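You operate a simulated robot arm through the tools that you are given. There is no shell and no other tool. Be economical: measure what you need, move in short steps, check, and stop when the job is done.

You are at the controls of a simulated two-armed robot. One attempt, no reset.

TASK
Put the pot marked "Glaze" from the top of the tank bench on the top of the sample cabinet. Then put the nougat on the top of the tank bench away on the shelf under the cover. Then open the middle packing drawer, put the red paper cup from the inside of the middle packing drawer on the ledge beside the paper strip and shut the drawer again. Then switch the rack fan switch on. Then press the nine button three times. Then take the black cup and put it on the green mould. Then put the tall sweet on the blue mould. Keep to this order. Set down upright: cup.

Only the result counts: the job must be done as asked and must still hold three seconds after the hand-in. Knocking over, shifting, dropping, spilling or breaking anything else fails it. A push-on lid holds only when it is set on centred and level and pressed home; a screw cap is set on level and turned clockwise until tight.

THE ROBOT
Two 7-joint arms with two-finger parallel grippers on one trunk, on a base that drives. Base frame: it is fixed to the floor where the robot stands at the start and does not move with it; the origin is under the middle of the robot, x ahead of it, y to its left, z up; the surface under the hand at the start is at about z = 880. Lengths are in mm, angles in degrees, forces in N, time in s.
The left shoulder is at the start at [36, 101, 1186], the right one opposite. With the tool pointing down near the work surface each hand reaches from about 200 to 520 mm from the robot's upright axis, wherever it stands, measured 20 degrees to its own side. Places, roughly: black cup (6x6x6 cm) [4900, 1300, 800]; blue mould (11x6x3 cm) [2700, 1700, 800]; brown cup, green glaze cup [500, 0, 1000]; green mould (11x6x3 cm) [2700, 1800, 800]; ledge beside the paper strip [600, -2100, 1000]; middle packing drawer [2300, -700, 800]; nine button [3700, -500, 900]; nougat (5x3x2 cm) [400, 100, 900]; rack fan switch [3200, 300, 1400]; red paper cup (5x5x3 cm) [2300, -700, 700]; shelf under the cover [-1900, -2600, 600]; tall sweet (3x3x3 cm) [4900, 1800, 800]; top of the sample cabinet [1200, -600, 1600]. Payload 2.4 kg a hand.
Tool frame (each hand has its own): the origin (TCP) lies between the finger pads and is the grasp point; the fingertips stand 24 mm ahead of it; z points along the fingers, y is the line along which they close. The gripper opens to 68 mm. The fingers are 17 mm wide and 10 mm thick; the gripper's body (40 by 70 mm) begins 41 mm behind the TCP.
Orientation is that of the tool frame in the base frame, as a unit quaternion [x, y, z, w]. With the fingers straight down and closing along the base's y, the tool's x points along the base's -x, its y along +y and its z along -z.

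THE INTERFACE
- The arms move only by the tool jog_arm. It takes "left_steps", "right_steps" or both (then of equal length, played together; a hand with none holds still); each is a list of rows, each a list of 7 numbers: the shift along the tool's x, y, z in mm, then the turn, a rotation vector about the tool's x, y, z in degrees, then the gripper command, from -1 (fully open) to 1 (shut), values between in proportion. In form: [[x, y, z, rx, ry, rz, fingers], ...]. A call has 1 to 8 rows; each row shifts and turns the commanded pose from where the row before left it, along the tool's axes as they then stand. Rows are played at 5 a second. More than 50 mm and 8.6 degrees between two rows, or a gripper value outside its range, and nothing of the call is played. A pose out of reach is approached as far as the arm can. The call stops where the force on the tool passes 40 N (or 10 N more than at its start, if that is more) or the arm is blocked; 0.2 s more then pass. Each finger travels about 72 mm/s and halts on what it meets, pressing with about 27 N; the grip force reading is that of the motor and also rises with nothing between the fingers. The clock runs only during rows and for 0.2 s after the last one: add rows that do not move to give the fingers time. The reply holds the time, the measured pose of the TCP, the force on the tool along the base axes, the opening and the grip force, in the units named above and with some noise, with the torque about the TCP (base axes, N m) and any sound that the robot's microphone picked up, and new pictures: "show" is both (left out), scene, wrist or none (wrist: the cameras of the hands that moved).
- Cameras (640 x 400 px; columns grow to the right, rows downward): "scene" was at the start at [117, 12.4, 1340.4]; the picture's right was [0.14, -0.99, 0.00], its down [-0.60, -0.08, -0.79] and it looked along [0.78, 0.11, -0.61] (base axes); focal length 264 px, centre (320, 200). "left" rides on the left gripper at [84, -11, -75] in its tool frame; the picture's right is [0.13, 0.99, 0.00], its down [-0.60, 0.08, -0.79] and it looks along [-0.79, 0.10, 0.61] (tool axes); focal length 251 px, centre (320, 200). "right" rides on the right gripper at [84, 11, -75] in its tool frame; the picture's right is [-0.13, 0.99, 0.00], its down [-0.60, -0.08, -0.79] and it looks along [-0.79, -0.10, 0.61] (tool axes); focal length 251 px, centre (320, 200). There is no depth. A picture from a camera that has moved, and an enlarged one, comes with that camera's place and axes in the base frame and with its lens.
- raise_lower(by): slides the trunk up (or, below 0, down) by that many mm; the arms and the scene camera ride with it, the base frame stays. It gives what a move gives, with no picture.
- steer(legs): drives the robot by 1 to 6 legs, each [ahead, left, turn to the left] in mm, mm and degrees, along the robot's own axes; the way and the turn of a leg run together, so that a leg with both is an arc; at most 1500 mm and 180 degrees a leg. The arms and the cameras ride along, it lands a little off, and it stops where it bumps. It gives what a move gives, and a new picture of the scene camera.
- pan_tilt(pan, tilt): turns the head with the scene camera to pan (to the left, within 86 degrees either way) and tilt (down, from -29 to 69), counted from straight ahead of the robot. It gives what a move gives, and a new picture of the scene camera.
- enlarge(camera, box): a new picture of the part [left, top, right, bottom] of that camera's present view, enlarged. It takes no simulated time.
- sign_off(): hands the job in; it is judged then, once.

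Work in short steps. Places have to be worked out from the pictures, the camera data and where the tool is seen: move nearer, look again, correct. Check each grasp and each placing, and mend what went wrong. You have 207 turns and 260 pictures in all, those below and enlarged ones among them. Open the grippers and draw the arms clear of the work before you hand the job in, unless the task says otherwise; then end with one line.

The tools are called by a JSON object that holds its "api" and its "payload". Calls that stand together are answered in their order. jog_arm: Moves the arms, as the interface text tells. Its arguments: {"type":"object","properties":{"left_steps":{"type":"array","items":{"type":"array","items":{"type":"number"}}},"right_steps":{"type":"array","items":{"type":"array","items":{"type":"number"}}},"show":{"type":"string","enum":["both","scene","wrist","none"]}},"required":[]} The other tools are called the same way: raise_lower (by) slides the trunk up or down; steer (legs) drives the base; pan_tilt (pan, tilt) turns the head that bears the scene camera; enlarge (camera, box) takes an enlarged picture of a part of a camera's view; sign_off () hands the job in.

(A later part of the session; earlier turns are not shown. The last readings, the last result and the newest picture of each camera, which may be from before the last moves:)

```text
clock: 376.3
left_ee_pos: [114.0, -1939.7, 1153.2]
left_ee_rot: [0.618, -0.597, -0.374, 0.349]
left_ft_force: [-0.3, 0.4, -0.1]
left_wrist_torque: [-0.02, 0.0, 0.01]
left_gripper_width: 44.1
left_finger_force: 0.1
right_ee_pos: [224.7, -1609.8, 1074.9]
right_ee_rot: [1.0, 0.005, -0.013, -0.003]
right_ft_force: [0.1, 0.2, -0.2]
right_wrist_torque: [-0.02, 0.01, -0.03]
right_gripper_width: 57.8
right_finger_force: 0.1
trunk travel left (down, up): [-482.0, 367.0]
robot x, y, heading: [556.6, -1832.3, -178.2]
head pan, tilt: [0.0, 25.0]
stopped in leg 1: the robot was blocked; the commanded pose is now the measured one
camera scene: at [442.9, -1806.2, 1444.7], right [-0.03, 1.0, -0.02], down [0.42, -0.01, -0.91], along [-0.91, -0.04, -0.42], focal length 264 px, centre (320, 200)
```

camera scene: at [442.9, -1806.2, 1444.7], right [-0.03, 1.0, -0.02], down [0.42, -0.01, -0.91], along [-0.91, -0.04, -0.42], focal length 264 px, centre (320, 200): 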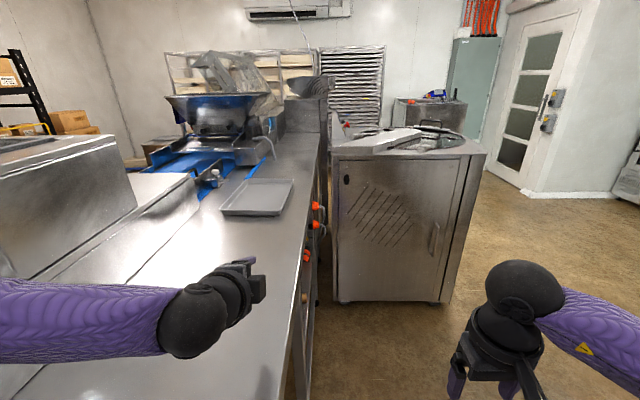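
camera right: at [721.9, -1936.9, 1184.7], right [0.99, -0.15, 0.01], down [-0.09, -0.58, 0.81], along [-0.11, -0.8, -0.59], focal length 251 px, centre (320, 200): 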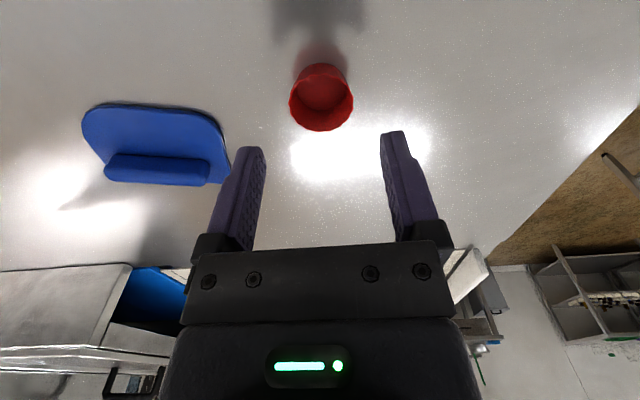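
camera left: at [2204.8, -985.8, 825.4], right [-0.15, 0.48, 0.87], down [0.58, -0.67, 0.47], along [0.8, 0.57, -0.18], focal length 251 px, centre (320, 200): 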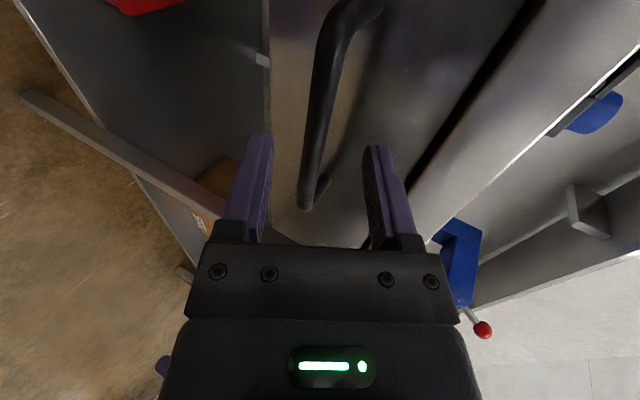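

That first leg was my slip: I moved left and touched the table. I move straight back right and inspect the ledge.

{"api": "steer", "payload": {"legs": [[0, -390, 0]]}}

{"api": "pan_tilt", "payload": {"pan": 84, "tilt": 30}}

```text
clock: 377.1
left_ee_pos: [112.3, -1940.0, 1148.4]
left_ee_rot: [0.62, -0.595, -0.377, 0.344]
left_ft_force: [0.8, 0.4, -0.2]
left_wrist_torque: [0.02, 0.01, -0.04]
left_gripper_width: 44.1
left_finger_force: 0.0
right_ee_pos: [224.0, -1609.2, 1075.1]
right_ee_rot: [1.0, 0.005, -0.014, -0.01]
right_ft_force: [0.0, 1.0, -1.2]
right_wrist_torque: [0.01, -0.01, 0.01]
right_gripper_width: 57.7
right_finger_force: 0.0
trunk travel left (down, up): [-482.0, 367.0]
robot x, y, heading: [553.0, -1823.9, -178.2]
head pan, tilt: [0.0, 25.0]
stopped in leg 1: the robot was blocked; the commanded pose is now the measured one
camera scene: at [441.6, -1811.8, 1443.0], right [-0.03, 1.0, -0.01], down [0.42, 0.0, -0.91], along [-0.91, -0.03, -0.42], focal length 264 px, centre (320, 200)
```

scene: 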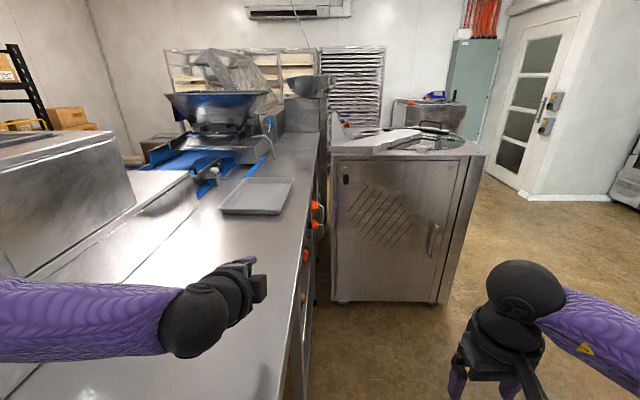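

```text
clock: 378.7
left_ee_pos: [112.7, -1939.0, 1149.5]
left_ee_rot: [0.618, -0.597, -0.377, 0.345]
left_ft_force: [0.5, 0.9, 0.0]
left_wrist_torque: [-0.02, 0.02, -0.03]
left_gripper_width: 44.3
left_finger_force: 0.1
right_ee_pos: [225.8, -1607.9, 1075.3]
right_ee_rot: [1.0, 0.004, -0.013, -0.01]
right_ft_force: [0.7, -0.6, -0.6]
right_wrist_torque: [-0.01, -0.03, 0.0]
right_gripper_width: 57.6
right_finger_force: 0.0
trunk travel left (down, up): [-482.0, 367.0]
robot x, y, heading: [558.1, -1825.4, -178.5]
head pan, tilt: [84.0, 30.0]
camera scene: at [527.2, -1898.4, 1435.7], right [-1.0, 0.08, 0.0], down [0.04, 0.49, -0.87], along [-0.07, -0.87, -0.49], focal length 264 px, centre (320, 200)
```

scene: 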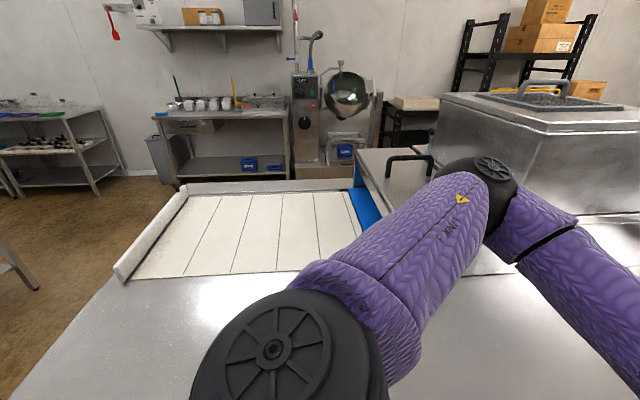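

Blocked both ways; before moving more I look straight down for what is touching and where the cup is.

{"api": "pan_tilt", "payload": {"pan": 84, "tilt": 66}}

```text
clock: 379.7
left_ee_pos: [113.8, -1937.1, 1149.3]
left_ee_rot: [0.617, -0.597, -0.378, 0.345]
left_ft_force: [0.1, -0.1, 0.4]
left_wrist_torque: [0.0, 0.03, 0.04]
left_gripper_width: 44.2
left_finger_force: 0.1
right_ee_pos: [224.8, -1607.0, 1075.4]
right_ee_rot: [1.0, 0.004, -0.013, -0.009]
right_ft_force: [0.0, -0.1, -0.2]
right_wrist_torque: [0.01, 0.04, -0.01]
right_gripper_width: 57.8
right_finger_force: 0.0
trunk travel left (down, up): [-482.0, 367.0]
robot x, y, heading: [556.0, -1824.7, -178.7]
head pan, tilt: [84.0, 66.0]
camera scene: at [529.6, -1868.1, 1386.8], right [-1.0, 0.08, 0.0], down [0.07, 0.91, -0.42], along [-0.03, -0.42, -0.91], focal length 264 px, centre (320, 200)
```

scene: 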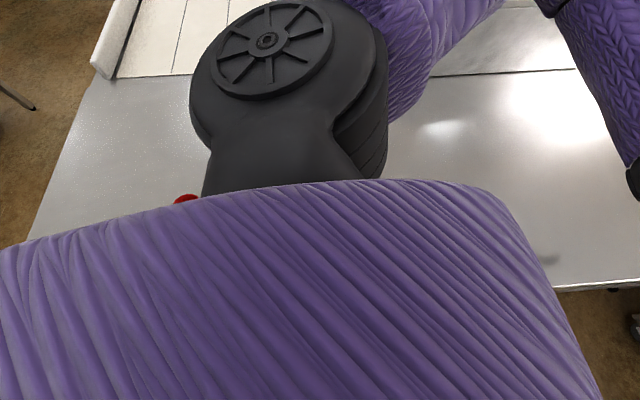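

The cup still stands. The torso seems to lean on the table edge; I try a small sideways move away again.

{"api": "steer", "payload": {"legs": [[0, -40, 0]]}}

```text
clock: 380.6
left_ee_pos: [111.1, -1906.4, 1148.3]
left_ee_rot: [0.619, -0.595, -0.38, 0.343]
left_ft_force: [0.3, -0.1, 0.1]
left_wrist_torque: [-0.01, 0.03, 0.02]
left_gripper_width: 44.3
left_finger_force: 0.1
right_ee_pos: [223.9, -1575.7, 1076.7]
right_ee_rot: [1.0, 0.004, -0.013, -0.013]
right_ft_force: [-0.8, 1.1, -0.8]
right_wrist_torque: [-0.01, 0.02, 0.0]
right_gripper_width: 57.9
right_finger_force: 0.0
trunk travel left (down, up): [-482.0, 367.0]
robot x, y, heading: [552.6, -1784.2, -178.5]
head pan, tilt: [84.0, 66.0]
camera scene: at [527.5, -1840.5, 1386.4], right [-1.0, 0.08, 0.0], down [0.07, 0.91, -0.41], along [-0.03, -0.41, -0.91], focal length 264 px, centre (320, 200)
```

scene: 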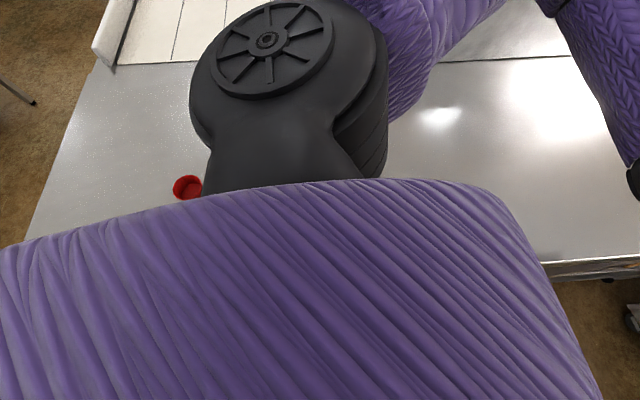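

Free now, and the cup looks undisturbed. I continue north in a longer move and look at the ledge.

{"api": "steer", "payload": {"legs": [[0, -350, 0]]}}

{"api": "pan_tilt", "payload": {"pan": 84, "tilt": 38}}

```text
clock: 382.9
left_ee_pos: [101.4, -1562.2, 1147.9]
left_ee_rot: [0.619, -0.597, -0.381, 0.342]
left_ft_force: [0.5, -0.6, 0.5]
left_wrist_torque: [0.02, 0.01, 0.02]
left_gripper_width: 44.2
left_finger_force: 0.0
right_ee_pos: [215.4, -1231.9, 1077.1]
right_ee_rot: [1.0, 0.001, -0.013, -0.014]
right_ft_force: [0.1, 0.4, -0.6]
right_wrist_torque: [-0.04, 0.0, 0.01]
right_gripper_width: 57.7
right_finger_force: 0.0
trunk travel left (down, up): [-482.0, 367.0]
robot x, y, heading: [544.6, -1439.8, -178.6]
head pan, tilt: [84.0, 66.0]
camera scene: at [518.6, -1497.3, 1386.3], right [-1.0, 0.08, 0.0], down [0.07, 0.91, -0.41], along [-0.03, -0.41, -0.91], focal length 264 px, centre (320, 200)
```

scene: 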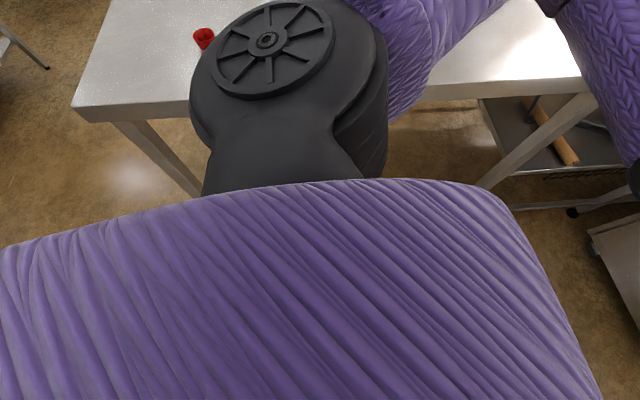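

```text
clock: 383.8
left_ee_pos: [102.2, -1563.6, 1148.0]
left_ee_rot: [0.619, -0.597, -0.38, 0.341]
left_ft_force: [-0.7, 0.4, -0.5]
left_wrist_torque: [0.0, 0.04, -0.01]
left_gripper_width: 43.9
left_finger_force: 0.0
right_ee_pos: [214.4, -1231.4, 1077.0]
right_ee_rot: [1.0, 0.002, -0.013, -0.014]
right_ft_force: [0.3, -0.2, -0.3]
right_wrist_torque: [-0.02, 0.0, 0.02]
right_gripper_width: 58.0
right_finger_force: 0.1
trunk travel left (down, up): [-482.0, 367.0]
robot x, y, heading: [548.0, -1437.8, -178.5]
head pan, tilt: [84.0, 38.0]
camera scene: at [516.4, -1524.7, 1422.5], right [-1.0, 0.08, 0.0], down [0.05, 0.61, -0.79], along [-0.06, -0.78, -0.62], focal length 264 px, centre (320, 200)
```

scene: 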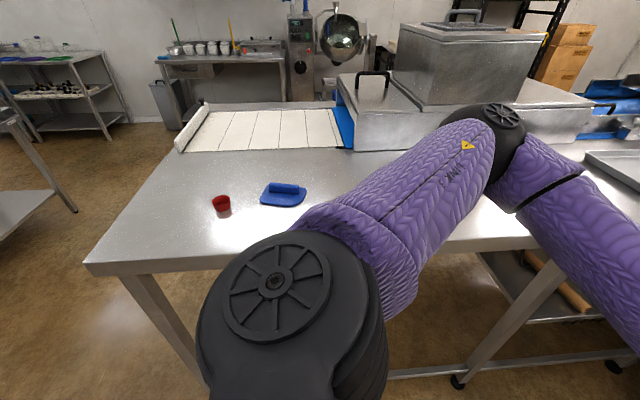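

All as it was: cup and scraper undisturbed. Now on to the north side.

{"api": "pan_tilt", "payload": {"pan": -40, "tilt": 15}}

{"api": "steer", "payload": {"legs": [[850, 0, 0], [0, 0, -91], [1500, 0, 0], [830, 0, 0], [0, 0, -90]]}}

```text
clock: 385.8
left_ee_pos: [102.5, -1563.2, 1147.6]
left_ee_rot: [0.619, -0.597, -0.381, 0.341]
left_ft_force: [0.5, 1.0, 0.3]
left_wrist_torque: [0.0, -0.03, 0.01]
left_gripper_width: 44.1
left_finger_force: 0.1
right_ee_pos: [215.3, -1232.7, 1076.7]
right_ee_rot: [1.0, 0.002, -0.013, -0.014]
right_ft_force: [0.7, -0.1, 1.2]
right_wrist_torque: [-0.01, -0.04, -0.01]
right_gripper_width: 57.7
right_finger_force: 0.1
trunk travel left (down, up): [-482.0, 367.0]
robot x, y, heading: [544.7, -1438.2, -178.3]
head pan, tilt: [-40.0, 15.0]
camera scene: at [450.4, -1380.4, 1459.1], right [0.62, 0.78, 0.0], down [0.2, -0.16, -0.97], along [-0.75, 0.6, -0.26], focal length 264 px, centre (320, 200)
```

scene: 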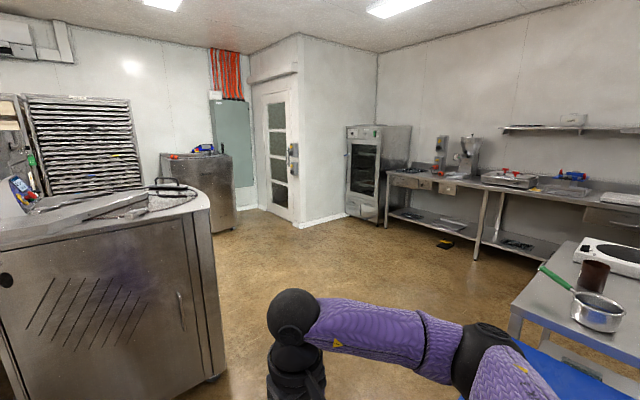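

```text
clock: 409.1
left_ee_pos: [143.9, 982.3, 1147.8]
left_ee_rot: [0.608, 0.607, 0.334, 0.387]
left_ft_force: [0.4, 0.1, 0.3]
left_wrist_torque: [-0.03, 0.0, 0.02]
left_gripper_width: 44.2
left_finger_force: 0.0
right_ee_pos: [16.9, 655.7, 1075.9]
right_ee_rot: [0.018, 1.0, -0.014, 0.012]
right_ft_force: [0.0, -0.6, -0.7]
right_wrist_torque: [-0.03, 0.01, 0.02]
right_gripper_width: 57.6
right_finger_force: 0.0
trunk travel left (down, up): [-482.0, 367.0]
robot x, y, heading: [-303.7, 873.7, -0.9]
head pan, tilt: [-40.0, 15.0]
camera scene: at [-213.2, 813.7, 1459.2], right [-0.65, -0.76, 0.0], down [-0.2, 0.17, -0.97], along [0.73, -0.63, -0.26], focal length 264 px, centre (320, 200)
```

scene: 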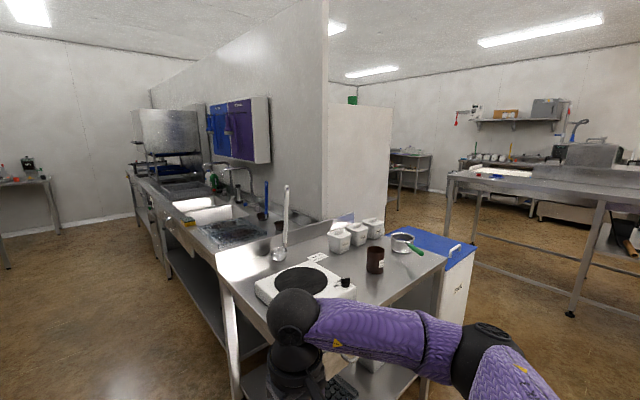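

The sink line with the hooded washer is ahead on the right. I drive east along it.

{"api": "pan_tilt", "payload": {"pan": -50, "tilt": 10}}

{"api": "steer", "payload": {"legs": [[1500, 0, 0.9], [1300, 0, 0]]}}

```text
clock: 409.8
left_ee_pos: [142.9, 981.9, 1148.2]
left_ee_rot: [0.608, 0.607, 0.334, 0.387]
left_ft_force: [0.2, 0.3, -0.5]
left_wrist_torque: [0.01, 0.0, 0.02]
left_gripper_width: 43.8
left_finger_force: 0.1
right_ee_pos: [16.6, 653.9, 1076.7]
right_ee_rot: [0.017, 1.0, -0.014, 0.013]
right_ft_force: [-0.3, -0.5, -0.7]
right_wrist_torque: [0.01, 0.01, -0.03]
right_gripper_width: 57.7
right_finger_force: 0.2
trunk travel left (down, up): [-482.0, 367.0]
robot x, y, heading: [-310.2, 874.2, -0.9]
head pan, tilt: [-50.0, 10.0]
camera scene: at [-225.1, 802.8, 1467.3], right [-0.77, -0.63, 0.0], down [-0.11, 0.13, -0.98], along [0.62, -0.76, -0.17], focal length 264 px, centre (320, 200)
```

scene: 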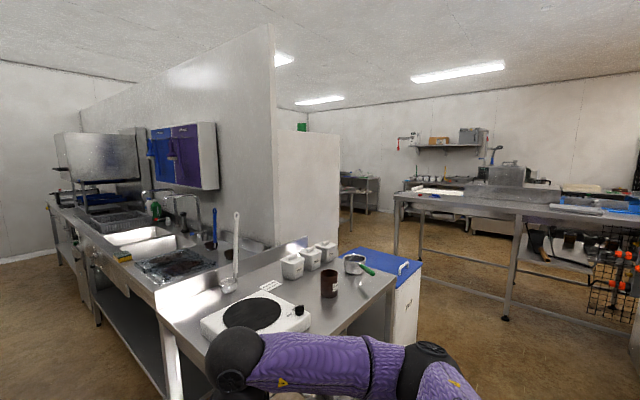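

```text
clock: 423.4
left_ee_pos: [2946.1, 957.9, 1147.9]
left_ee_rot: [0.608, 0.607, 0.334, 0.387]
left_ft_force: [0.4, -0.4, -0.3]
left_wrist_torque: [0.0, -0.01, -0.01]
left_gripper_width: 43.9
left_finger_force: 0.0
right_ee_pos: [2818.6, 632.6, 1076.7]
right_ee_rot: [0.018, 1.0, -0.014, 0.012]
right_ft_force: [0.3, -0.5, -0.6]
right_wrist_torque: [0.02, -0.01, 0.03]
right_gripper_width: 57.9
right_finger_force: 0.0
trunk travel left (down, up): [-482.0, 367.0]
robot x, y, heading: [2497.6, 854.0, -1.0]
head pan, tilt: [-50.0, 10.0]
camera scene: at [2577.4, 780.4, 1467.3], right [-0.78, -0.63, 0.0], down [-0.11, 0.13, -0.98], along [0.62, -0.76, -0.17], focal length 264 px, centre (320, 200)
```

scene: 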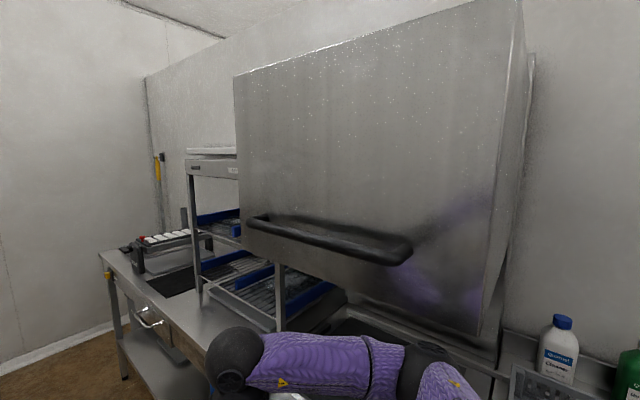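

A hooded washer, then a drying rack beyond. I go on and look at the rack.

{"api": "steer", "payload": {"legs": [[750, 0, 0], [0, 0, -88]]}}

{"api": "pan_tilt", "payload": {"pan": 0, "tilt": 15}}

```text
clock: 431.1
left_ee_pos: [3363.4, 389.7, 1148.4]
left_ee_rot: [0.859, 0.012, -0.03, 0.51]
left_ft_force: [-0.3, 0.6, 0.0]
left_wrist_torque: [-0.01, 0.01, 0.04]
left_gripper_width: 44.1
left_finger_force: 0.0
right_ee_pos: [3033.7, 505.6, 1077.7]
right_ee_rot: [0.709, 0.705, -0.019, -0.001]
right_ft_force: [0.7, -0.2, 0.7]
right_wrist_torque: [-0.02, -0.01, -0.05]
right_gripper_width: 58.0
right_finger_force: 0.0
trunk travel left (down, up): [-482.0, 367.0]
robot x, y, heading: [3243.9, 837.5, -89.1]
head pan, tilt: [-50.0, 10.0]
camera scene: at [3173.2, 752.1, 1467.3], right [-0.65, 0.76, 0.0], down [0.13, 0.11, -0.98], along [-0.74, -0.64, -0.17], focal length 264 px, centre (320, 200)
```

scene: 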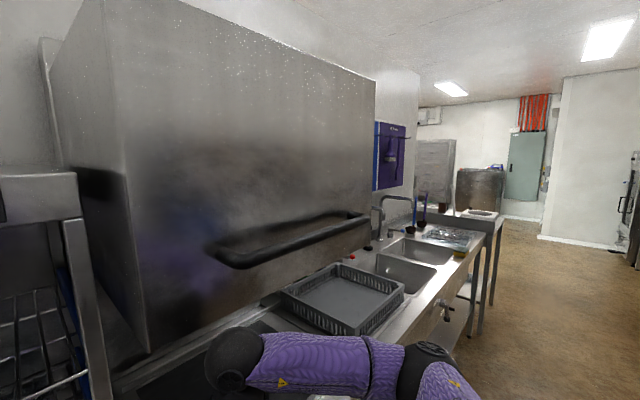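

```text
clock: 432.3
left_ee_pos: [3364.0, 388.9, 1148.4]
left_ee_rot: [0.859, 0.012, -0.031, 0.511]
left_ft_force: [0.3, 0.7, 0.2]
left_wrist_torque: [0.01, -0.01, 0.0]
left_gripper_width: 43.9
left_finger_force: 0.0
right_ee_pos: [3034.1, 505.0, 1077.7]
right_ee_rot: [0.71, 0.704, -0.019, -0.001]
right_ft_force: [-0.4, 0.7, 1.6]
right_wrist_torque: [-0.01, 0.01, 0.01]
right_gripper_width: 57.7
right_finger_force: 0.0
trunk travel left (down, up): [-482.0, 367.0]
robot x, y, heading: [3244.5, 837.0, -89.5]
head pan, tilt: [0.0, 15.0]
camera scene: at [3244.9, 719.5, 1459.2], right [-1.0, -0.01, 0.0], down [0.0, 0.26, -0.97], along [0.01, -0.97, -0.26], focal length 264 px, centre (320, 200)
```

scene: 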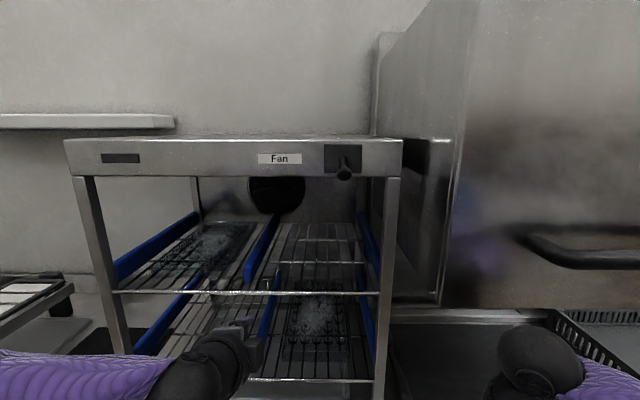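

The rack's "Fan" switch is on its top rail. I zoom in on it.

{"api": "enlarge", "payload": {"camera": "scene", "box": [250, 130, 410, 200]}}

```text
4.00 times, centred on (330, 165) of scene
camera zoom: at [3244.9, 719.5, 1459.2], right [-1.0, -0.01, 0.0], down [0.0, 0.26, -0.97], along [0.01, -0.97, -0.26], focal length 1057 px, centre (280, 340)
```

zoom: 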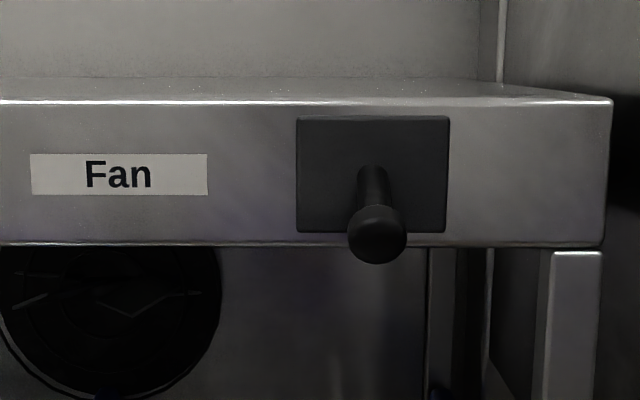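

A toggle lever with a ball end, hanging down (off): ball at about (3214, 340, 1397), pivot near z 1413. I close the left fingers, raise to just below it and sidestep into line.

{"api": "raise_lower", "payload": {"by": 195}}

{"api": "jog_arm", "payload": {"left_steps": [[0, 0, 0, 0, 0, 0, 1], [0, 0, 0, 0, 0, 0, 1], [0, 0, 0, 0, 0, 0, 1]], "show": "none"}}

{"api": "steer", "payload": {"legs": [[0, -150, -0.5]]}}

{"api": "pan_tilt", "payload": {"pan": 12, "tilt": 30}}

```text
clock: 434.4
left_ee_pos: [3364.3, 389.4, 1342.4]
left_ee_rot: [0.859, 0.012, -0.03, 0.51]
left_ft_force: [-0.2, -0.9, -0.4]
left_wrist_torque: [-0.02, 0.04, 0.01]
left_gripper_width: 44.3
left_finger_force: 0.0
right_ee_pos: [3034.3, 505.6, 1271.6]
right_ee_rot: [0.709, 0.705, -0.02, -0.001]
right_ft_force: [0.5, 0.4, 1.0]
right_wrist_torque: [0.01, 0.0, 0.0]
right_gripper_width: 57.6
right_finger_force: 0.1
trunk travel left (down, up): [-677.0, 172.0]
robot x, y, heading: [3241.4, 836.1, -89.2]
head pan, tilt: [0.0, 15.0]
```

```text
clock: 435.2
left_ee_pos: [3363.7, 389.6, 1343.0]
left_ee_rot: [0.86, 0.012, -0.031, 0.51]
left_ft_force: [0.2, -0.2, 0.7]
left_wrist_torque: [0.03, 0.0, 0.03]
left_gripper_width: 0.2
left_finger_force: 23.9
right_ee_pos: [3034.5, 504.4, 1273.1]
right_ee_rot: [0.709, 0.705, -0.019, 0.0]
right_ft_force: [0.5, -0.4, -0.3]
right_wrist_torque: [-0.01, 0.02, 0.03]
right_gripper_width: 57.6
right_finger_force: 0.1
trunk travel left (down, up): [-677.0, 172.0]
robot x, y, heading: [3244.1, 833.7, -89.2]
head pan, tilt: [0.0, 15.0]
```

```text
clock: 436.1
left_ee_pos: [3349.1, 391.1, 1343.1]
left_ee_rot: [0.859, 0.015, -0.032, 0.511]
left_ft_force: [0.1, -1.0, 0.4]
left_wrist_torque: [-0.03, 0.04, -0.01]
left_gripper_width: 0.0
left_finger_force: 23.7
right_ee_pos: [3028.3, 506.5, 1272.1]
right_ee_rot: [0.697, 0.717, -0.015, 0.006]
right_ft_force: [16.1, 3.7, 3.4]
right_wrist_torque: [-0.41, 1.05, 0.58]
right_gripper_width: 57.7
right_finger_force: 0.0
trunk travel left (down, up): [-677.0, 172.0]
robot x, y, heading: [3221.9, 833.2, -88.8]
head pan, tilt: [0.0, 15.0]
stopped in leg 1: the force on the tool passed its limit at 74 N (the readings are from after the stop); the commanded pose is now the measured one
camera scene: at [3230.8, 731.0, 1654.6], right [-1.0, -0.02, 0.0], down [-0.01, 0.26, -0.97], along [0.02, -0.97, -0.26], focal length 264 px, centre (320, 200)
```

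scene: 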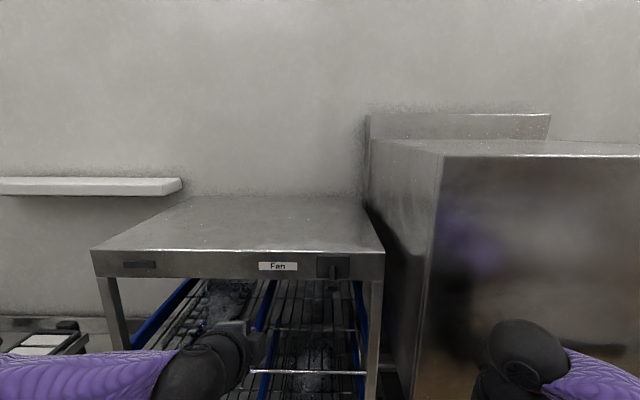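

```text
clock: 436.9
left_ee_pos: [3351.9, 390.4, 1341.3]
left_ee_rot: [0.859, 0.014, -0.033, 0.511]
left_ft_force: [0.2, 0.3, 0.0]
left_wrist_torque: [-0.03, -0.01, 0.02]
left_gripper_width: 0.1
left_finger_force: 23.4
right_ee_pos: [3027.6, 504.5, 1274.4]
right_ee_rot: [0.699, 0.715, -0.016, 0.005]
right_ft_force: [24.0, 2.5, 3.5]
right_wrist_torque: [-0.29, 1.55, 0.9]
right_gripper_width: 57.8
right_finger_force: 0.1
trunk travel left (down, up): [-677.0, 172.0]
robot x, y, heading: [3223.8, 838.2, -88.9]
head pan, tilt: [12.0, 30.0]
camera scene: at [3250.9, 735.9, 1630.3], right [-0.97, -0.22, 0.0], down [-0.12, 0.49, -0.87], along [0.19, -0.84, -0.5], focal length 264 px, centre (320, 200)
```

scene: 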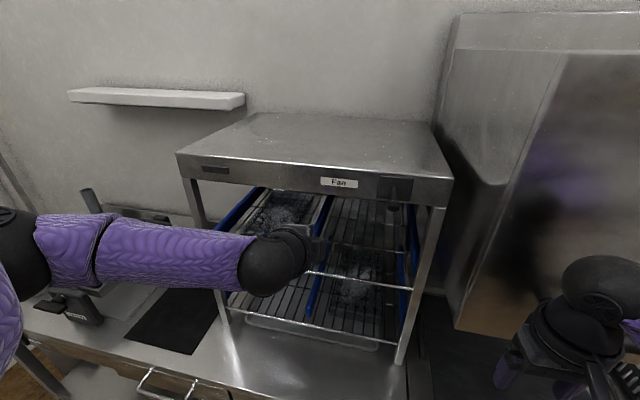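

The right hand touched the washer's hood. I step back left a little and instead reach the left hand across.

{"api": "steer", "payload": {"legs": [[0, 40, 0]]}}

{"api": "jog_arm", "payload": {"left_steps": [[-40, 0, 0, 0, 0, 0, 1], [-40, 0, 0, 0, 0, 0, 1], [-40, 0, 0, 0, 0, 0, 1], [-30, 0, 0, 0, 0, 0, 1], [0, 0, 0, 0, 0, 0, 1]], "show": "both"}}

```text
clock: 437.7
left_ee_pos: [3385.8, 388.9, 1343.2]
left_ee_rot: [0.859, 0.013, -0.031, 0.511]
left_ft_force: [-0.4, 0.4, 0.3]
left_wrist_torque: [-0.03, -0.02, -0.04]
left_gripper_width: 0.0
left_finger_force: 23.9
right_ee_pos: [3063.3, 506.3, 1272.4]
right_ee_rot: [0.7, 0.714, -0.014, 0.004]
right_ft_force: [0.4, 0.2, -0.7]
right_wrist_torque: [0.01, 0.02, -0.02]
right_gripper_width: 57.7
right_finger_force: 0.1
trunk travel left (down, up): [-677.0, 172.0]
robot x, y, heading: [3262.5, 836.3, -89.0]
head pan, tilt: [12.0, 30.0]
camera scene: at [3285.3, 735.6, 1630.3], right [-0.97, -0.22, 0.0], down [-0.11, 0.49, -0.87], along [0.19, -0.84, -0.5], focal length 264 px, centre (320, 200)
```

scene: 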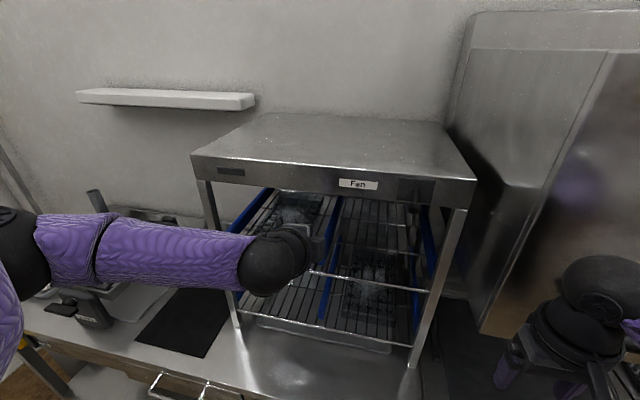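

```text
clock: 438.9
left_ee_pos: [3235.1, 391.2, 1352.9]
left_ee_rot: [0.86, 0.013, -0.031, 0.51]
left_ft_force: [0.3, -0.1, -0.6]
left_wrist_torque: [-0.02, 0.02, 0.02]
left_gripper_width: 0.1
left_finger_force: 23.8
right_ee_pos: [3060.6, 505.7, 1272.2]
right_ee_rot: [0.7, 0.714, -0.014, 0.005]
right_ft_force: [0.0, -0.5, 0.0]
right_wrist_torque: [-0.02, 0.03, 0.01]
right_gripper_width: 57.8
right_finger_force: 0.2
trunk travel left (down, up): [-677.0, 172.0]
robot x, y, heading: [3263.6, 832.8, -89.2]
head pan, tilt: [12.0, 30.0]
camera scene: at [3283.6, 735.5, 1630.3], right [-0.97, -0.22, 0.0], down [-0.11, 0.49, -0.87], along [0.19, -0.84, -0.5], focal length 264 px, centre (320, 200)
camera left: at [3321.7, 462.0, 1374.8], right [0.18, -0.48, 0.86], down [-0.57, 0.66, 0.49], along [-0.8, -0.58, -0.15], focal length 251 px, centre (320, 200)
```

scene: 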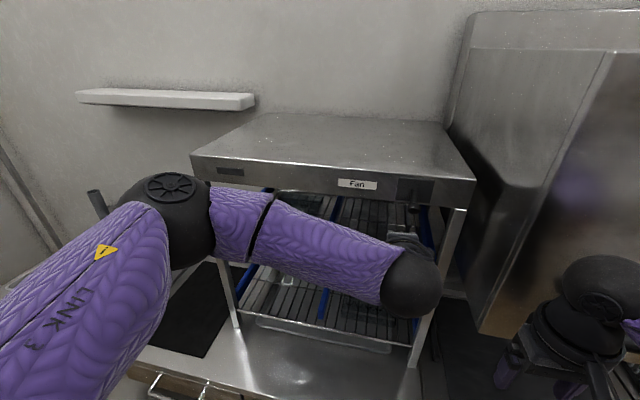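
left: 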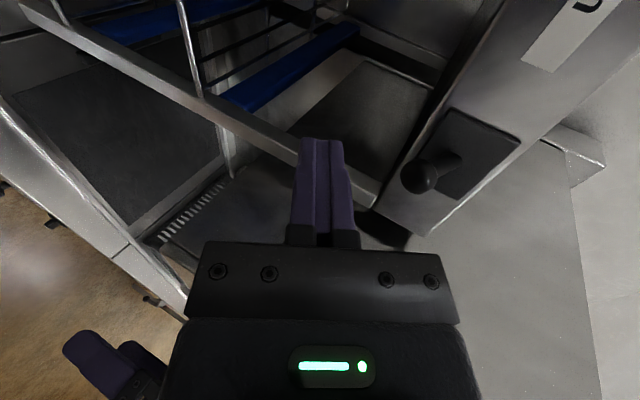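

Ball at (3213, 330, 1397), pivot at (3212, 291, 1416). I put the closed fingertips just under the ball.

{"api": "jog_arm", "payload": {"left_steps": [[-11, 21, 9, 0, 0, 0, 1], [-11.7, 21, 8.2, 0, 0, 0, 1], [0, 0, 0, 0, 0, 0, 1]], "show": "wrist"}}

```text
clock: 439.7
left_ee_pos: [3215.6, 355.6, 1383.9]
left_ee_rot: [0.86, 0.013, -0.03, 0.51]
left_ft_force: [0.7, -1.0, 0.0]
left_wrist_torque: [0.0, 0.04, 0.01]
left_gripper_width: 0.2
left_finger_force: 23.2
right_ee_pos: [3060.6, 506.2, 1271.0]
right_ee_rot: [0.7, 0.714, -0.014, 0.005]
right_ft_force: [-0.3, -0.6, 0.2]
right_wrist_torque: [-0.01, 0.01, 0.01]
right_gripper_width: 57.7
right_finger_force: 0.0
trunk travel left (down, up): [-677.0, 172.0]
robot x, y, heading: [3265.4, 836.1, -88.7]
head pan, tilt: [12.0, 30.0]
camera left: at [3300.9, 426.5, 1404.4], right [0.18, -0.48, 0.86], down [-0.57, 0.66, 0.49], along [-0.8, -0.58, -0.15], focal length 251 px, centre (320, 200)
```

left: 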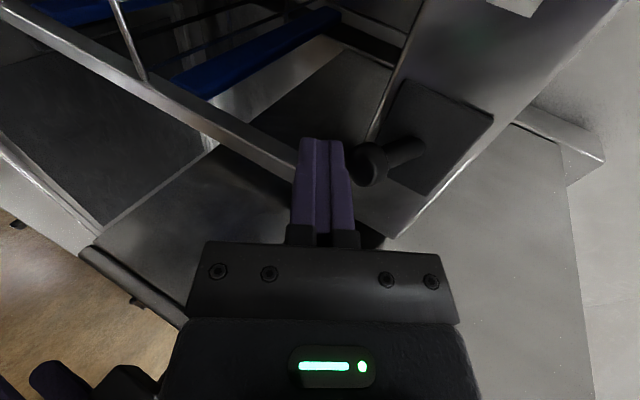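

The tips sit directly under the ball. I push upward.

{"api": "jog_arm", "payload": {"left_steps": [[-0.7, 8.8, -4.8, 0, 0, 0, 1], [-0.7, 8.8, -4.8, 0, 0, 0, 1], [-0.7, 8.8, -4.8, 0, 0, 0, 1], [-0.7, 8.8, -4.8, 0, 0, 0, 1], [-0.7, 8.8, -4.8, 0, 0, 0, 1], [0, 0, 0, 0, 0, 0, 1]], "show": "wrist"}}

```text
clock: 441.0
left_ee_pos: [3214.6, 356.2, 1425.0]
left_ee_rot: [0.864, 0.012, -0.03, 0.503]
left_ft_force: [1.1, -0.2, -10.7]
left_wrist_torque: [0.25, 0.01, 0.03]
left_gripper_width: 0.0
left_finger_force: 23.5
right_ee_pos: [3060.8, 505.9, 1271.6]
right_ee_rot: [0.7, 0.714, -0.014, 0.005]
right_ft_force: [0.3, 0.2, -0.3]
right_wrist_torque: [0.02, 0.03, 0.01]
right_gripper_width: 57.9
right_finger_force: 0.0
trunk travel left (down, up): [-677.0, 172.0]
robot x, y, heading: [3265.8, 832.3, -89.1]
head pan, tilt: [12.0, 30.0]
stopped in row 6 (left hand): the force on the tool passed its limit at 43 N (the readings are from after the stop); the commanded pose is now the measured one
camera left: at [3299.8, 427.6, 1447.9], right [0.18, -0.49, 0.85], down [-0.57, 0.66, 0.5], along [-0.8, -0.57, -0.16], focal length 251 px, centre (320, 200)
```

left: 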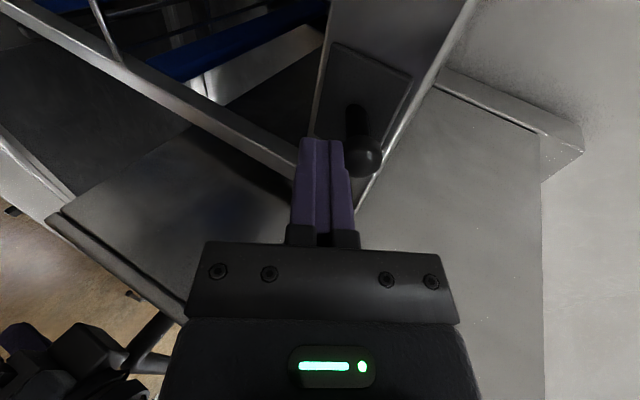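

It has come up against a stop. I lower the hand 25 mm, draw back and look at the lever.

{"api": "jog_arm", "payload": {"left_steps": [[0, -13, 7, 0, 0, 0, 1], [0, -13, 7, 0, 0, 0, 1], [0, 0, -40, 0, 0, 0, 1], [40, 0, -30, 0, 0, 0, 1], [0, 0, 0, 0, 0, 0, 1]], "show": "none"}}

{"api": "pan_tilt", "payload": {"pan": 0, "tilt": 25}}

{"api": "enlarge", "payload": {"camera": "scene", "box": [240, 150, 440, 270]}}

```text
clock: 442.2
left_ee_pos: [3254.8, 419.4, 1427.3]
left_ee_rot: [0.863, 0.012, -0.03, 0.504]
left_ft_force: [0.3, 0.8, 0.0]
left_wrist_torque: [0.01, -0.04, 0.01]
left_gripper_width: 0.0
left_finger_force: 23.5
right_ee_pos: [3060.4, 505.5, 1271.8]
right_ee_rot: [0.7, 0.714, -0.013, 0.006]
right_ft_force: [0.0, -0.4, -0.1]
right_wrist_torque: [-0.02, -0.02, 0.01]
right_gripper_width: 57.9
right_finger_force: 0.1
trunk travel left (down, up): [-677.0, 172.0]
robot x, y, heading: [3262.8, 835.1, -88.9]
head pan, tilt: [12.0, 30.0]
```

```text
clock: 442.9
left_ee_pos: [3256.8, 419.4, 1427.6]
left_ee_rot: [0.863, 0.013, -0.029, 0.504]
left_ft_force: [0.1, 0.6, 0.4]
left_wrist_torque: [0.0, 0.0, 0.03]
left_gripper_width: 0.0
left_finger_force: 23.6
right_ee_pos: [3061.2, 506.6, 1272.5]
right_ee_rot: [0.7, 0.714, -0.014, 0.005]
right_ft_force: [-0.2, 0.7, -0.2]
right_wrist_torque: [0.0, 0.04, -0.02]
right_gripper_width: 57.6
right_finger_force: 0.1
trunk travel left (down, up): [-677.0, 172.0]
robot x, y, heading: [3260.8, 838.6, -88.9]
head pan, tilt: [0.0, 25.0]
camera scene: at [3264.7, 731.6, 1638.2], right [-1.0, -0.02, 0.0], down [-0.01, 0.42, -0.91], along [0.02, -0.91, -0.42], focal length 264 px, centre (320, 200)
```

scene: 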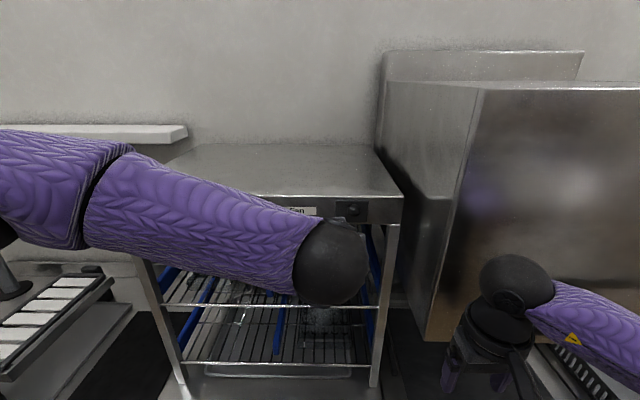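

```text
3.20 times, centred on (340, 210) of scene
camera zoom: at [3264.7, 731.6, 1638.2], right [-1.0, -0.02, 0.0], down [-0.01, 0.42, -0.91], along [0.02, -0.91, -0.42], focal length 846 px, centre (256, 168)
```

zoom: 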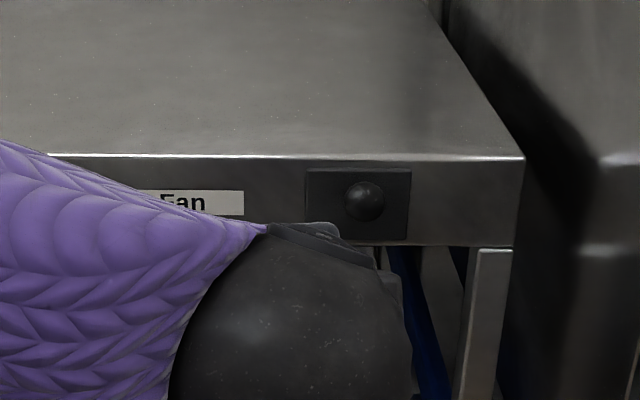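

The lever now points up. I back off and check the rack for any on-indicator.

{"api": "steer", "payload": {"legs": [[-300, 0, 0]]}}

{"api": "enlarge", "payload": {"camera": "scene", "box": [160, 170, 420, 320]}}

```text
clock: 445.0
left_ee_pos: [3249.5, 719.9, 1428.2]
left_ee_rot: [0.863, 0.012, -0.029, 0.505]
left_ft_force: [-0.3, 0.0, 0.0]
left_wrist_torque: [0.02, 0.02, -0.02]
left_gripper_width: 0.2
left_finger_force: 23.5
right_ee_pos: [3056.5, 804.6, 1272.2]
right_ee_rot: [0.7, 0.714, -0.014, 0.006]
right_ft_force: [0.4, -0.1, 0.0]
right_wrist_torque: [-0.02, 0.0, 0.01]
right_gripper_width: 58.1
right_finger_force: 0.0
trunk travel left (down, up): [-677.0, 172.0]
robot x, y, heading: [3260.3, 1134.6, -89.0]
head pan, tilt: [0.0, 25.0]
camera scene: at [3259.4, 1030.8, 1638.3], right [-1.0, -0.02, 0.0], down [-0.01, 0.42, -0.91], along [0.01, -0.91, -0.42], focal length 264 px, centre (320, 200)
```

scene: 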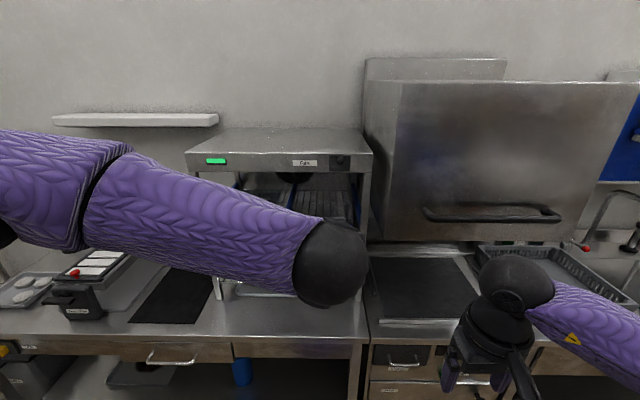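

```text
2.46 times, centred on (290, 245) of scene
camera zoom: at [3259.4, 1030.8, 1638.3], right [-1.0, -0.02, 0.0], down [-0.01, 0.42, -0.91], along [0.01, -0.91, -0.42], focal length 651 px, centre (394, 89)
```

zoom: 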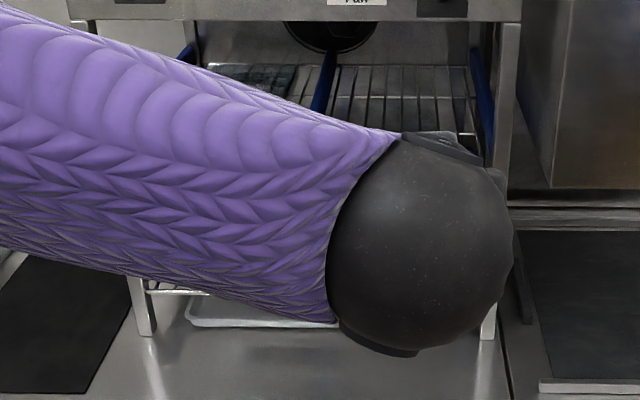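

The indicator is lit green: the fan is on. Now back round to the packing side for the nine button.

{"api": "steer", "payload": {"legs": [[0, 0, -91], [1500, 200, 0], [1500, 0, 0], [560, 0, 0], [0, 0, 90], [1150, 0, 0]]}}

```text
refused: leg 2 is longer than a leg can be; nothing moved
```

Leg too long; I shorten it.

{"api": "steer", "payload": {"legs": [[0, 0, -91], [1400, 200, 0], [1500, 0, 0], [660, 0, 0], [0, 0, 90], [1150, 0, 0]]}}

```text
clock: 475.5
left_ee_pos: [-418.0, -555.4, 1427.6]
left_ee_rot: [0.863, -0.025, -0.051, 0.502]
left_ft_force: [0.1, 1.2, -0.7]
left_wrist_torque: [-0.02, 0.01, 0.01]
left_gripper_width: 0.1
left_finger_force: 23.6
right_ee_pos: [-605.6, -453.5, 1272.5]
right_ee_rot: [0.729, 0.684, -0.013, 0.005]
right_ft_force: [0.1, -0.6, -0.7]
right_wrist_torque: [-0.02, 0.0, -0.01]
right_gripper_width: 57.7
right_finger_force: 0.1
trunk travel left (down, up): [-677.0, 172.0]
robot x, y, heading: [-375.7, -141.9, -93.6]
head pan, tilt: [0.0, 25.0]
camera scene: at [-383.6, -245.6, 1638.2], right [-1.0, 0.07, 0.0], down [0.03, 0.42, -0.91], along [-0.06, -0.9, -0.42], focal length 264 px, centre (320, 200)
```

scene: 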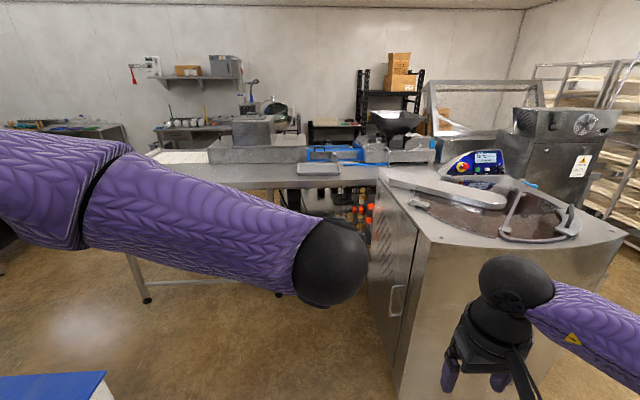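

I realign, go south and turn east along the aisle.

{"api": "steer", "payload": {"legs": [[0, 90, 3.6], [1290, 0, 0], [0, 0, 90], [1400, 0, 0]]}}

```text
clock: 493.0
left_ee_pos: [1516.2, -1547.7, 1428.1]
left_ee_rot: [0.623, 0.598, 0.323, 0.388]
left_ft_force: [-0.3, 0.1, -0.6]
left_wrist_torque: [0.03, -0.01, -0.01]
left_gripper_width: 0.0
left_finger_force: 23.6
right_ee_pos: [1415.4, -1735.9, 1272.1]
right_ee_rot: [0.024, 1.0, -0.006, 0.012]
right_ft_force: [0.5, 0.0, -0.1]
right_wrist_torque: [-0.02, 0.06, 0.0]
right_gripper_width: 57.8
right_finger_force: 0.1
trunk travel left (down, up): [-677.0, 172.0]
robot x, y, heading: [1102.0, -1513.3, -2.8]
head pan, tilt: [0.0, 25.0]
camera scene: at [1204.5, -1516.3, 1638.2], right [-0.05, -1.0, 0.0], down [-0.42, 0.02, -0.91], along [0.9, -0.05, -0.42], focal length 264 px, centre (320, 200)
```

scene: 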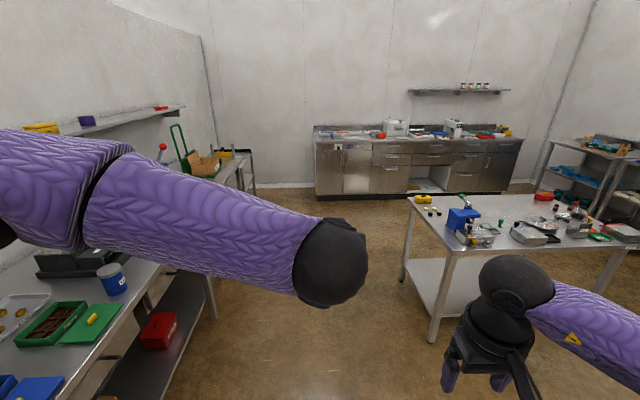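

On to the far end of the packing bench, then turn to face it.

{"api": "steer", "payload": {"legs": [[1400, 100, 2.8], [1000, 0, 0], [0, 0, 90]]}}

{"api": "pan_tilt", "payload": {"pan": -15, "tilt": 35}}

```text
clock: 508.6
left_ee_pos: [3512.7, -1066.6, 1427.8]
left_ee_rot: [0.0, 0.863, 0.503, 0.036]
left_ft_force: [0.1, 0.8, 0.9]
left_wrist_torque: [0.0, -0.01, 0.0]
left_gripper_width: 0.1
left_finger_force: 23.8
right_ee_pos: [3706.2, -1158.7, 1272.1]
right_ee_rot: [-0.704, 0.71, 0.005, 0.014]
right_ft_force: [-0.9, 0.7, 0.5]
right_wrist_torque: [-0.01, -0.03, -0.02]
right_gripper_width: 57.9
right_finger_force: 0.1
trunk travel left (down, up): [-677.0, 172.0]
robot x, y, heading: [3495.7, -1481.4, 89.3]
head pan, tilt: [0.0, 25.0]
camera scene: at [3494.7, -1376.8, 1638.3], right [1.0, -0.01, 0.0], down [0.0, -0.42, -0.91], along [0.01, 0.91, -0.42], focal length 264 px, centre (320, 200)
```

scene: 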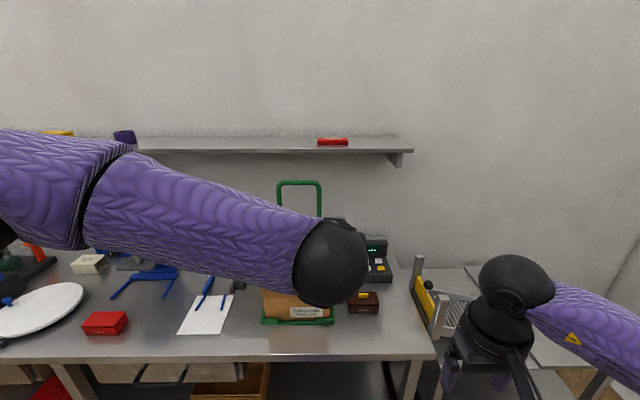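

```text
clock: 509.3
left_ee_pos: [3512.6, -1066.1, 1427.3]
left_ee_rot: [0.0, 0.863, 0.504, 0.037]
left_ft_force: [0.0, -1.0, 0.4]
left_wrist_torque: [0.0, -0.01, -0.02]
left_gripper_width: 0.0
left_finger_force: 23.0
right_ee_pos: [3703.8, -1158.3, 1272.7]
right_ee_rot: [-0.705, 0.709, 0.005, 0.015]
right_ft_force: [-0.1, 0.0, 0.4]
right_wrist_torque: [-0.02, 0.03, -0.04]
right_gripper_width: 58.1
right_finger_force: 0.0
trunk travel left (down, up): [-677.0, 172.0]
robot x, y, heading: [3493.9, -1481.8, 89.2]
head pan, tilt: [-15.0, 35.0]
camera scene: at [3517.5, -1384.1, 1622.5], right [0.96, -0.27, 0.0], down [-0.15, -0.55, -0.82], along [0.22, 0.79, -0.57], focal length 264 px, centre (320, 200)
```

scene: 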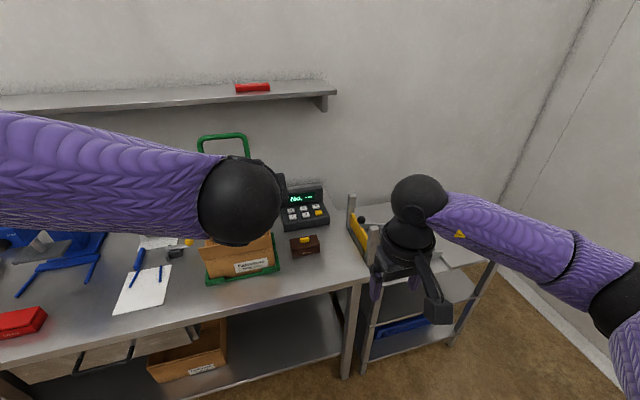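

{"api": "enlarge", "payload": {"camera": "scene", "box": [270, 170, 350, 270]}}

```text
4.00 times, centred on (310, 220) of scene
camera zoom: at [3517.5, -1384.1, 1622.5], right [0.96, -0.27, 0.0], down [-0.15, -0.55, -0.82], along [0.22, 0.79, -0.57], focal length 1057 px, centre (360, 120)
```

zoom: 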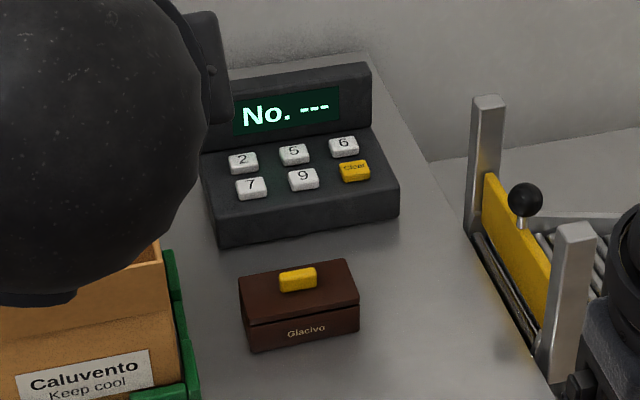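

Keypad: bottom row 7, 9, Clear; the nine button is at about (3696, -516, ~930). I'll press with the closed right fingers, tilted forward for reach. First I draw the left hand back and up and tilt and close the right.

{"api": "jog_arm", "payload": {"left_steps": [[0, -5, -40, 0, 0, 0, 1], [0, -5, -40, 0, 0, 0, 1], [0, 20, -25, 0, 0, 0, 1], [0, 20, -10, 0, 0, 0, 1], [0, 0, 0, 0, 0, 0, 1]], "right_steps": [[-20, 0, 0, 0, -7, 0, 1], [-20, 0, 0, 0, -7, 0, 1], [-20, 0, 0, 0, -7, 0, 1], [-20, 0, 0, 0, -7, 0, 1], [0, 0, 0, 0, -7, 0, 1]], "show": "none"}}

{"api": "raise_lower", "payload": {"by": -180}}

{"api": "steer", "payload": {"legs": [[220, 10, 0.7]]}}

```text
clock: 510.5
left_ee_pos: [3503.0, -1153.2, 1511.1]
left_ee_rot: [0.0, 0.863, 0.504, 0.036]
left_ft_force: [0.0, 0.2, -0.3]
left_wrist_torque: [0.02, -0.02, 0.0]
left_gripper_width: 0.0
left_finger_force: 23.7
right_ee_pos: [3705.5, -1081.4, 1289.9]
right_ee_rot: [-0.67, 0.672, 0.218, 0.228]
right_ft_force: [-0.1, -0.5, -0.6]
right_wrist_torque: [0.05, 0.0, 0.0]
right_gripper_width: 0.0
right_finger_force: 23.7
trunk travel left (down, up): [-677.0, 172.0]
robot x, y, heading: [3497.1, -1482.5, 89.5]
head pan, tilt: [-15.0, 35.0]
```

```text
clock: 512.5
left_ee_pos: [3505.6, -1153.7, 1331.0]
left_ee_rot: [0.0, 0.862, 0.505, 0.037]
left_ft_force: [-0.1, 0.2, 0.4]
left_wrist_torque: [-0.01, 0.03, -0.02]
left_gripper_width: 0.3
left_finger_force: 23.2
right_ee_pos: [3704.7, -1080.5, 1109.9]
right_ee_rot: [-0.67, 0.673, 0.216, 0.228]
right_ft_force: [0.3, 0.9, -0.9]
right_wrist_torque: [0.01, 0.01, 0.0]
right_gripper_width: 0.1
right_finger_force: 23.7
trunk travel left (down, up): [-497.0, 352.0]
robot x, y, heading: [3494.8, -1484.1, 89.4]
head pan, tilt: [-15.0, 35.0]
```

```text
clock: 514.2
left_ee_pos: [3492.2, -930.8, 1330.1]
left_ee_rot: [-0.004, 0.863, 0.503, 0.034]
left_ft_force: [-0.1, 0.8, -0.2]
left_wrist_torque: [0.02, 0.0, -0.02]
left_gripper_width: 0.0
left_finger_force: 23.2
right_ee_pos: [3692.0, -857.3, 1109.4]
right_ee_rot: [0.674, -0.669, -0.217, -0.225]
right_ft_force: [-0.1, 0.5, -0.4]
right_wrist_torque: [-0.01, -0.01, 0.02]
right_gripper_width: 0.0
right_finger_force: 23.0
trunk travel left (down, up): [-497.0, 352.0]
robot x, y, heading: [3483.5, -1262.2, 90.0]
head pan, tilt: [-15.0, 35.0]
camera scene: at [3507.3, -1153.5, 1442.1], right [0.97, -0.26, 0.0], down [-0.15, -0.56, -0.82], along [0.21, 0.79, -0.57], focal length 264 px, centre (320, 200)
```

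scene: 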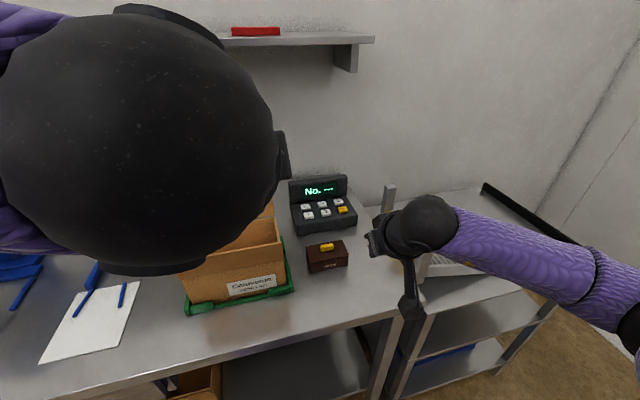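

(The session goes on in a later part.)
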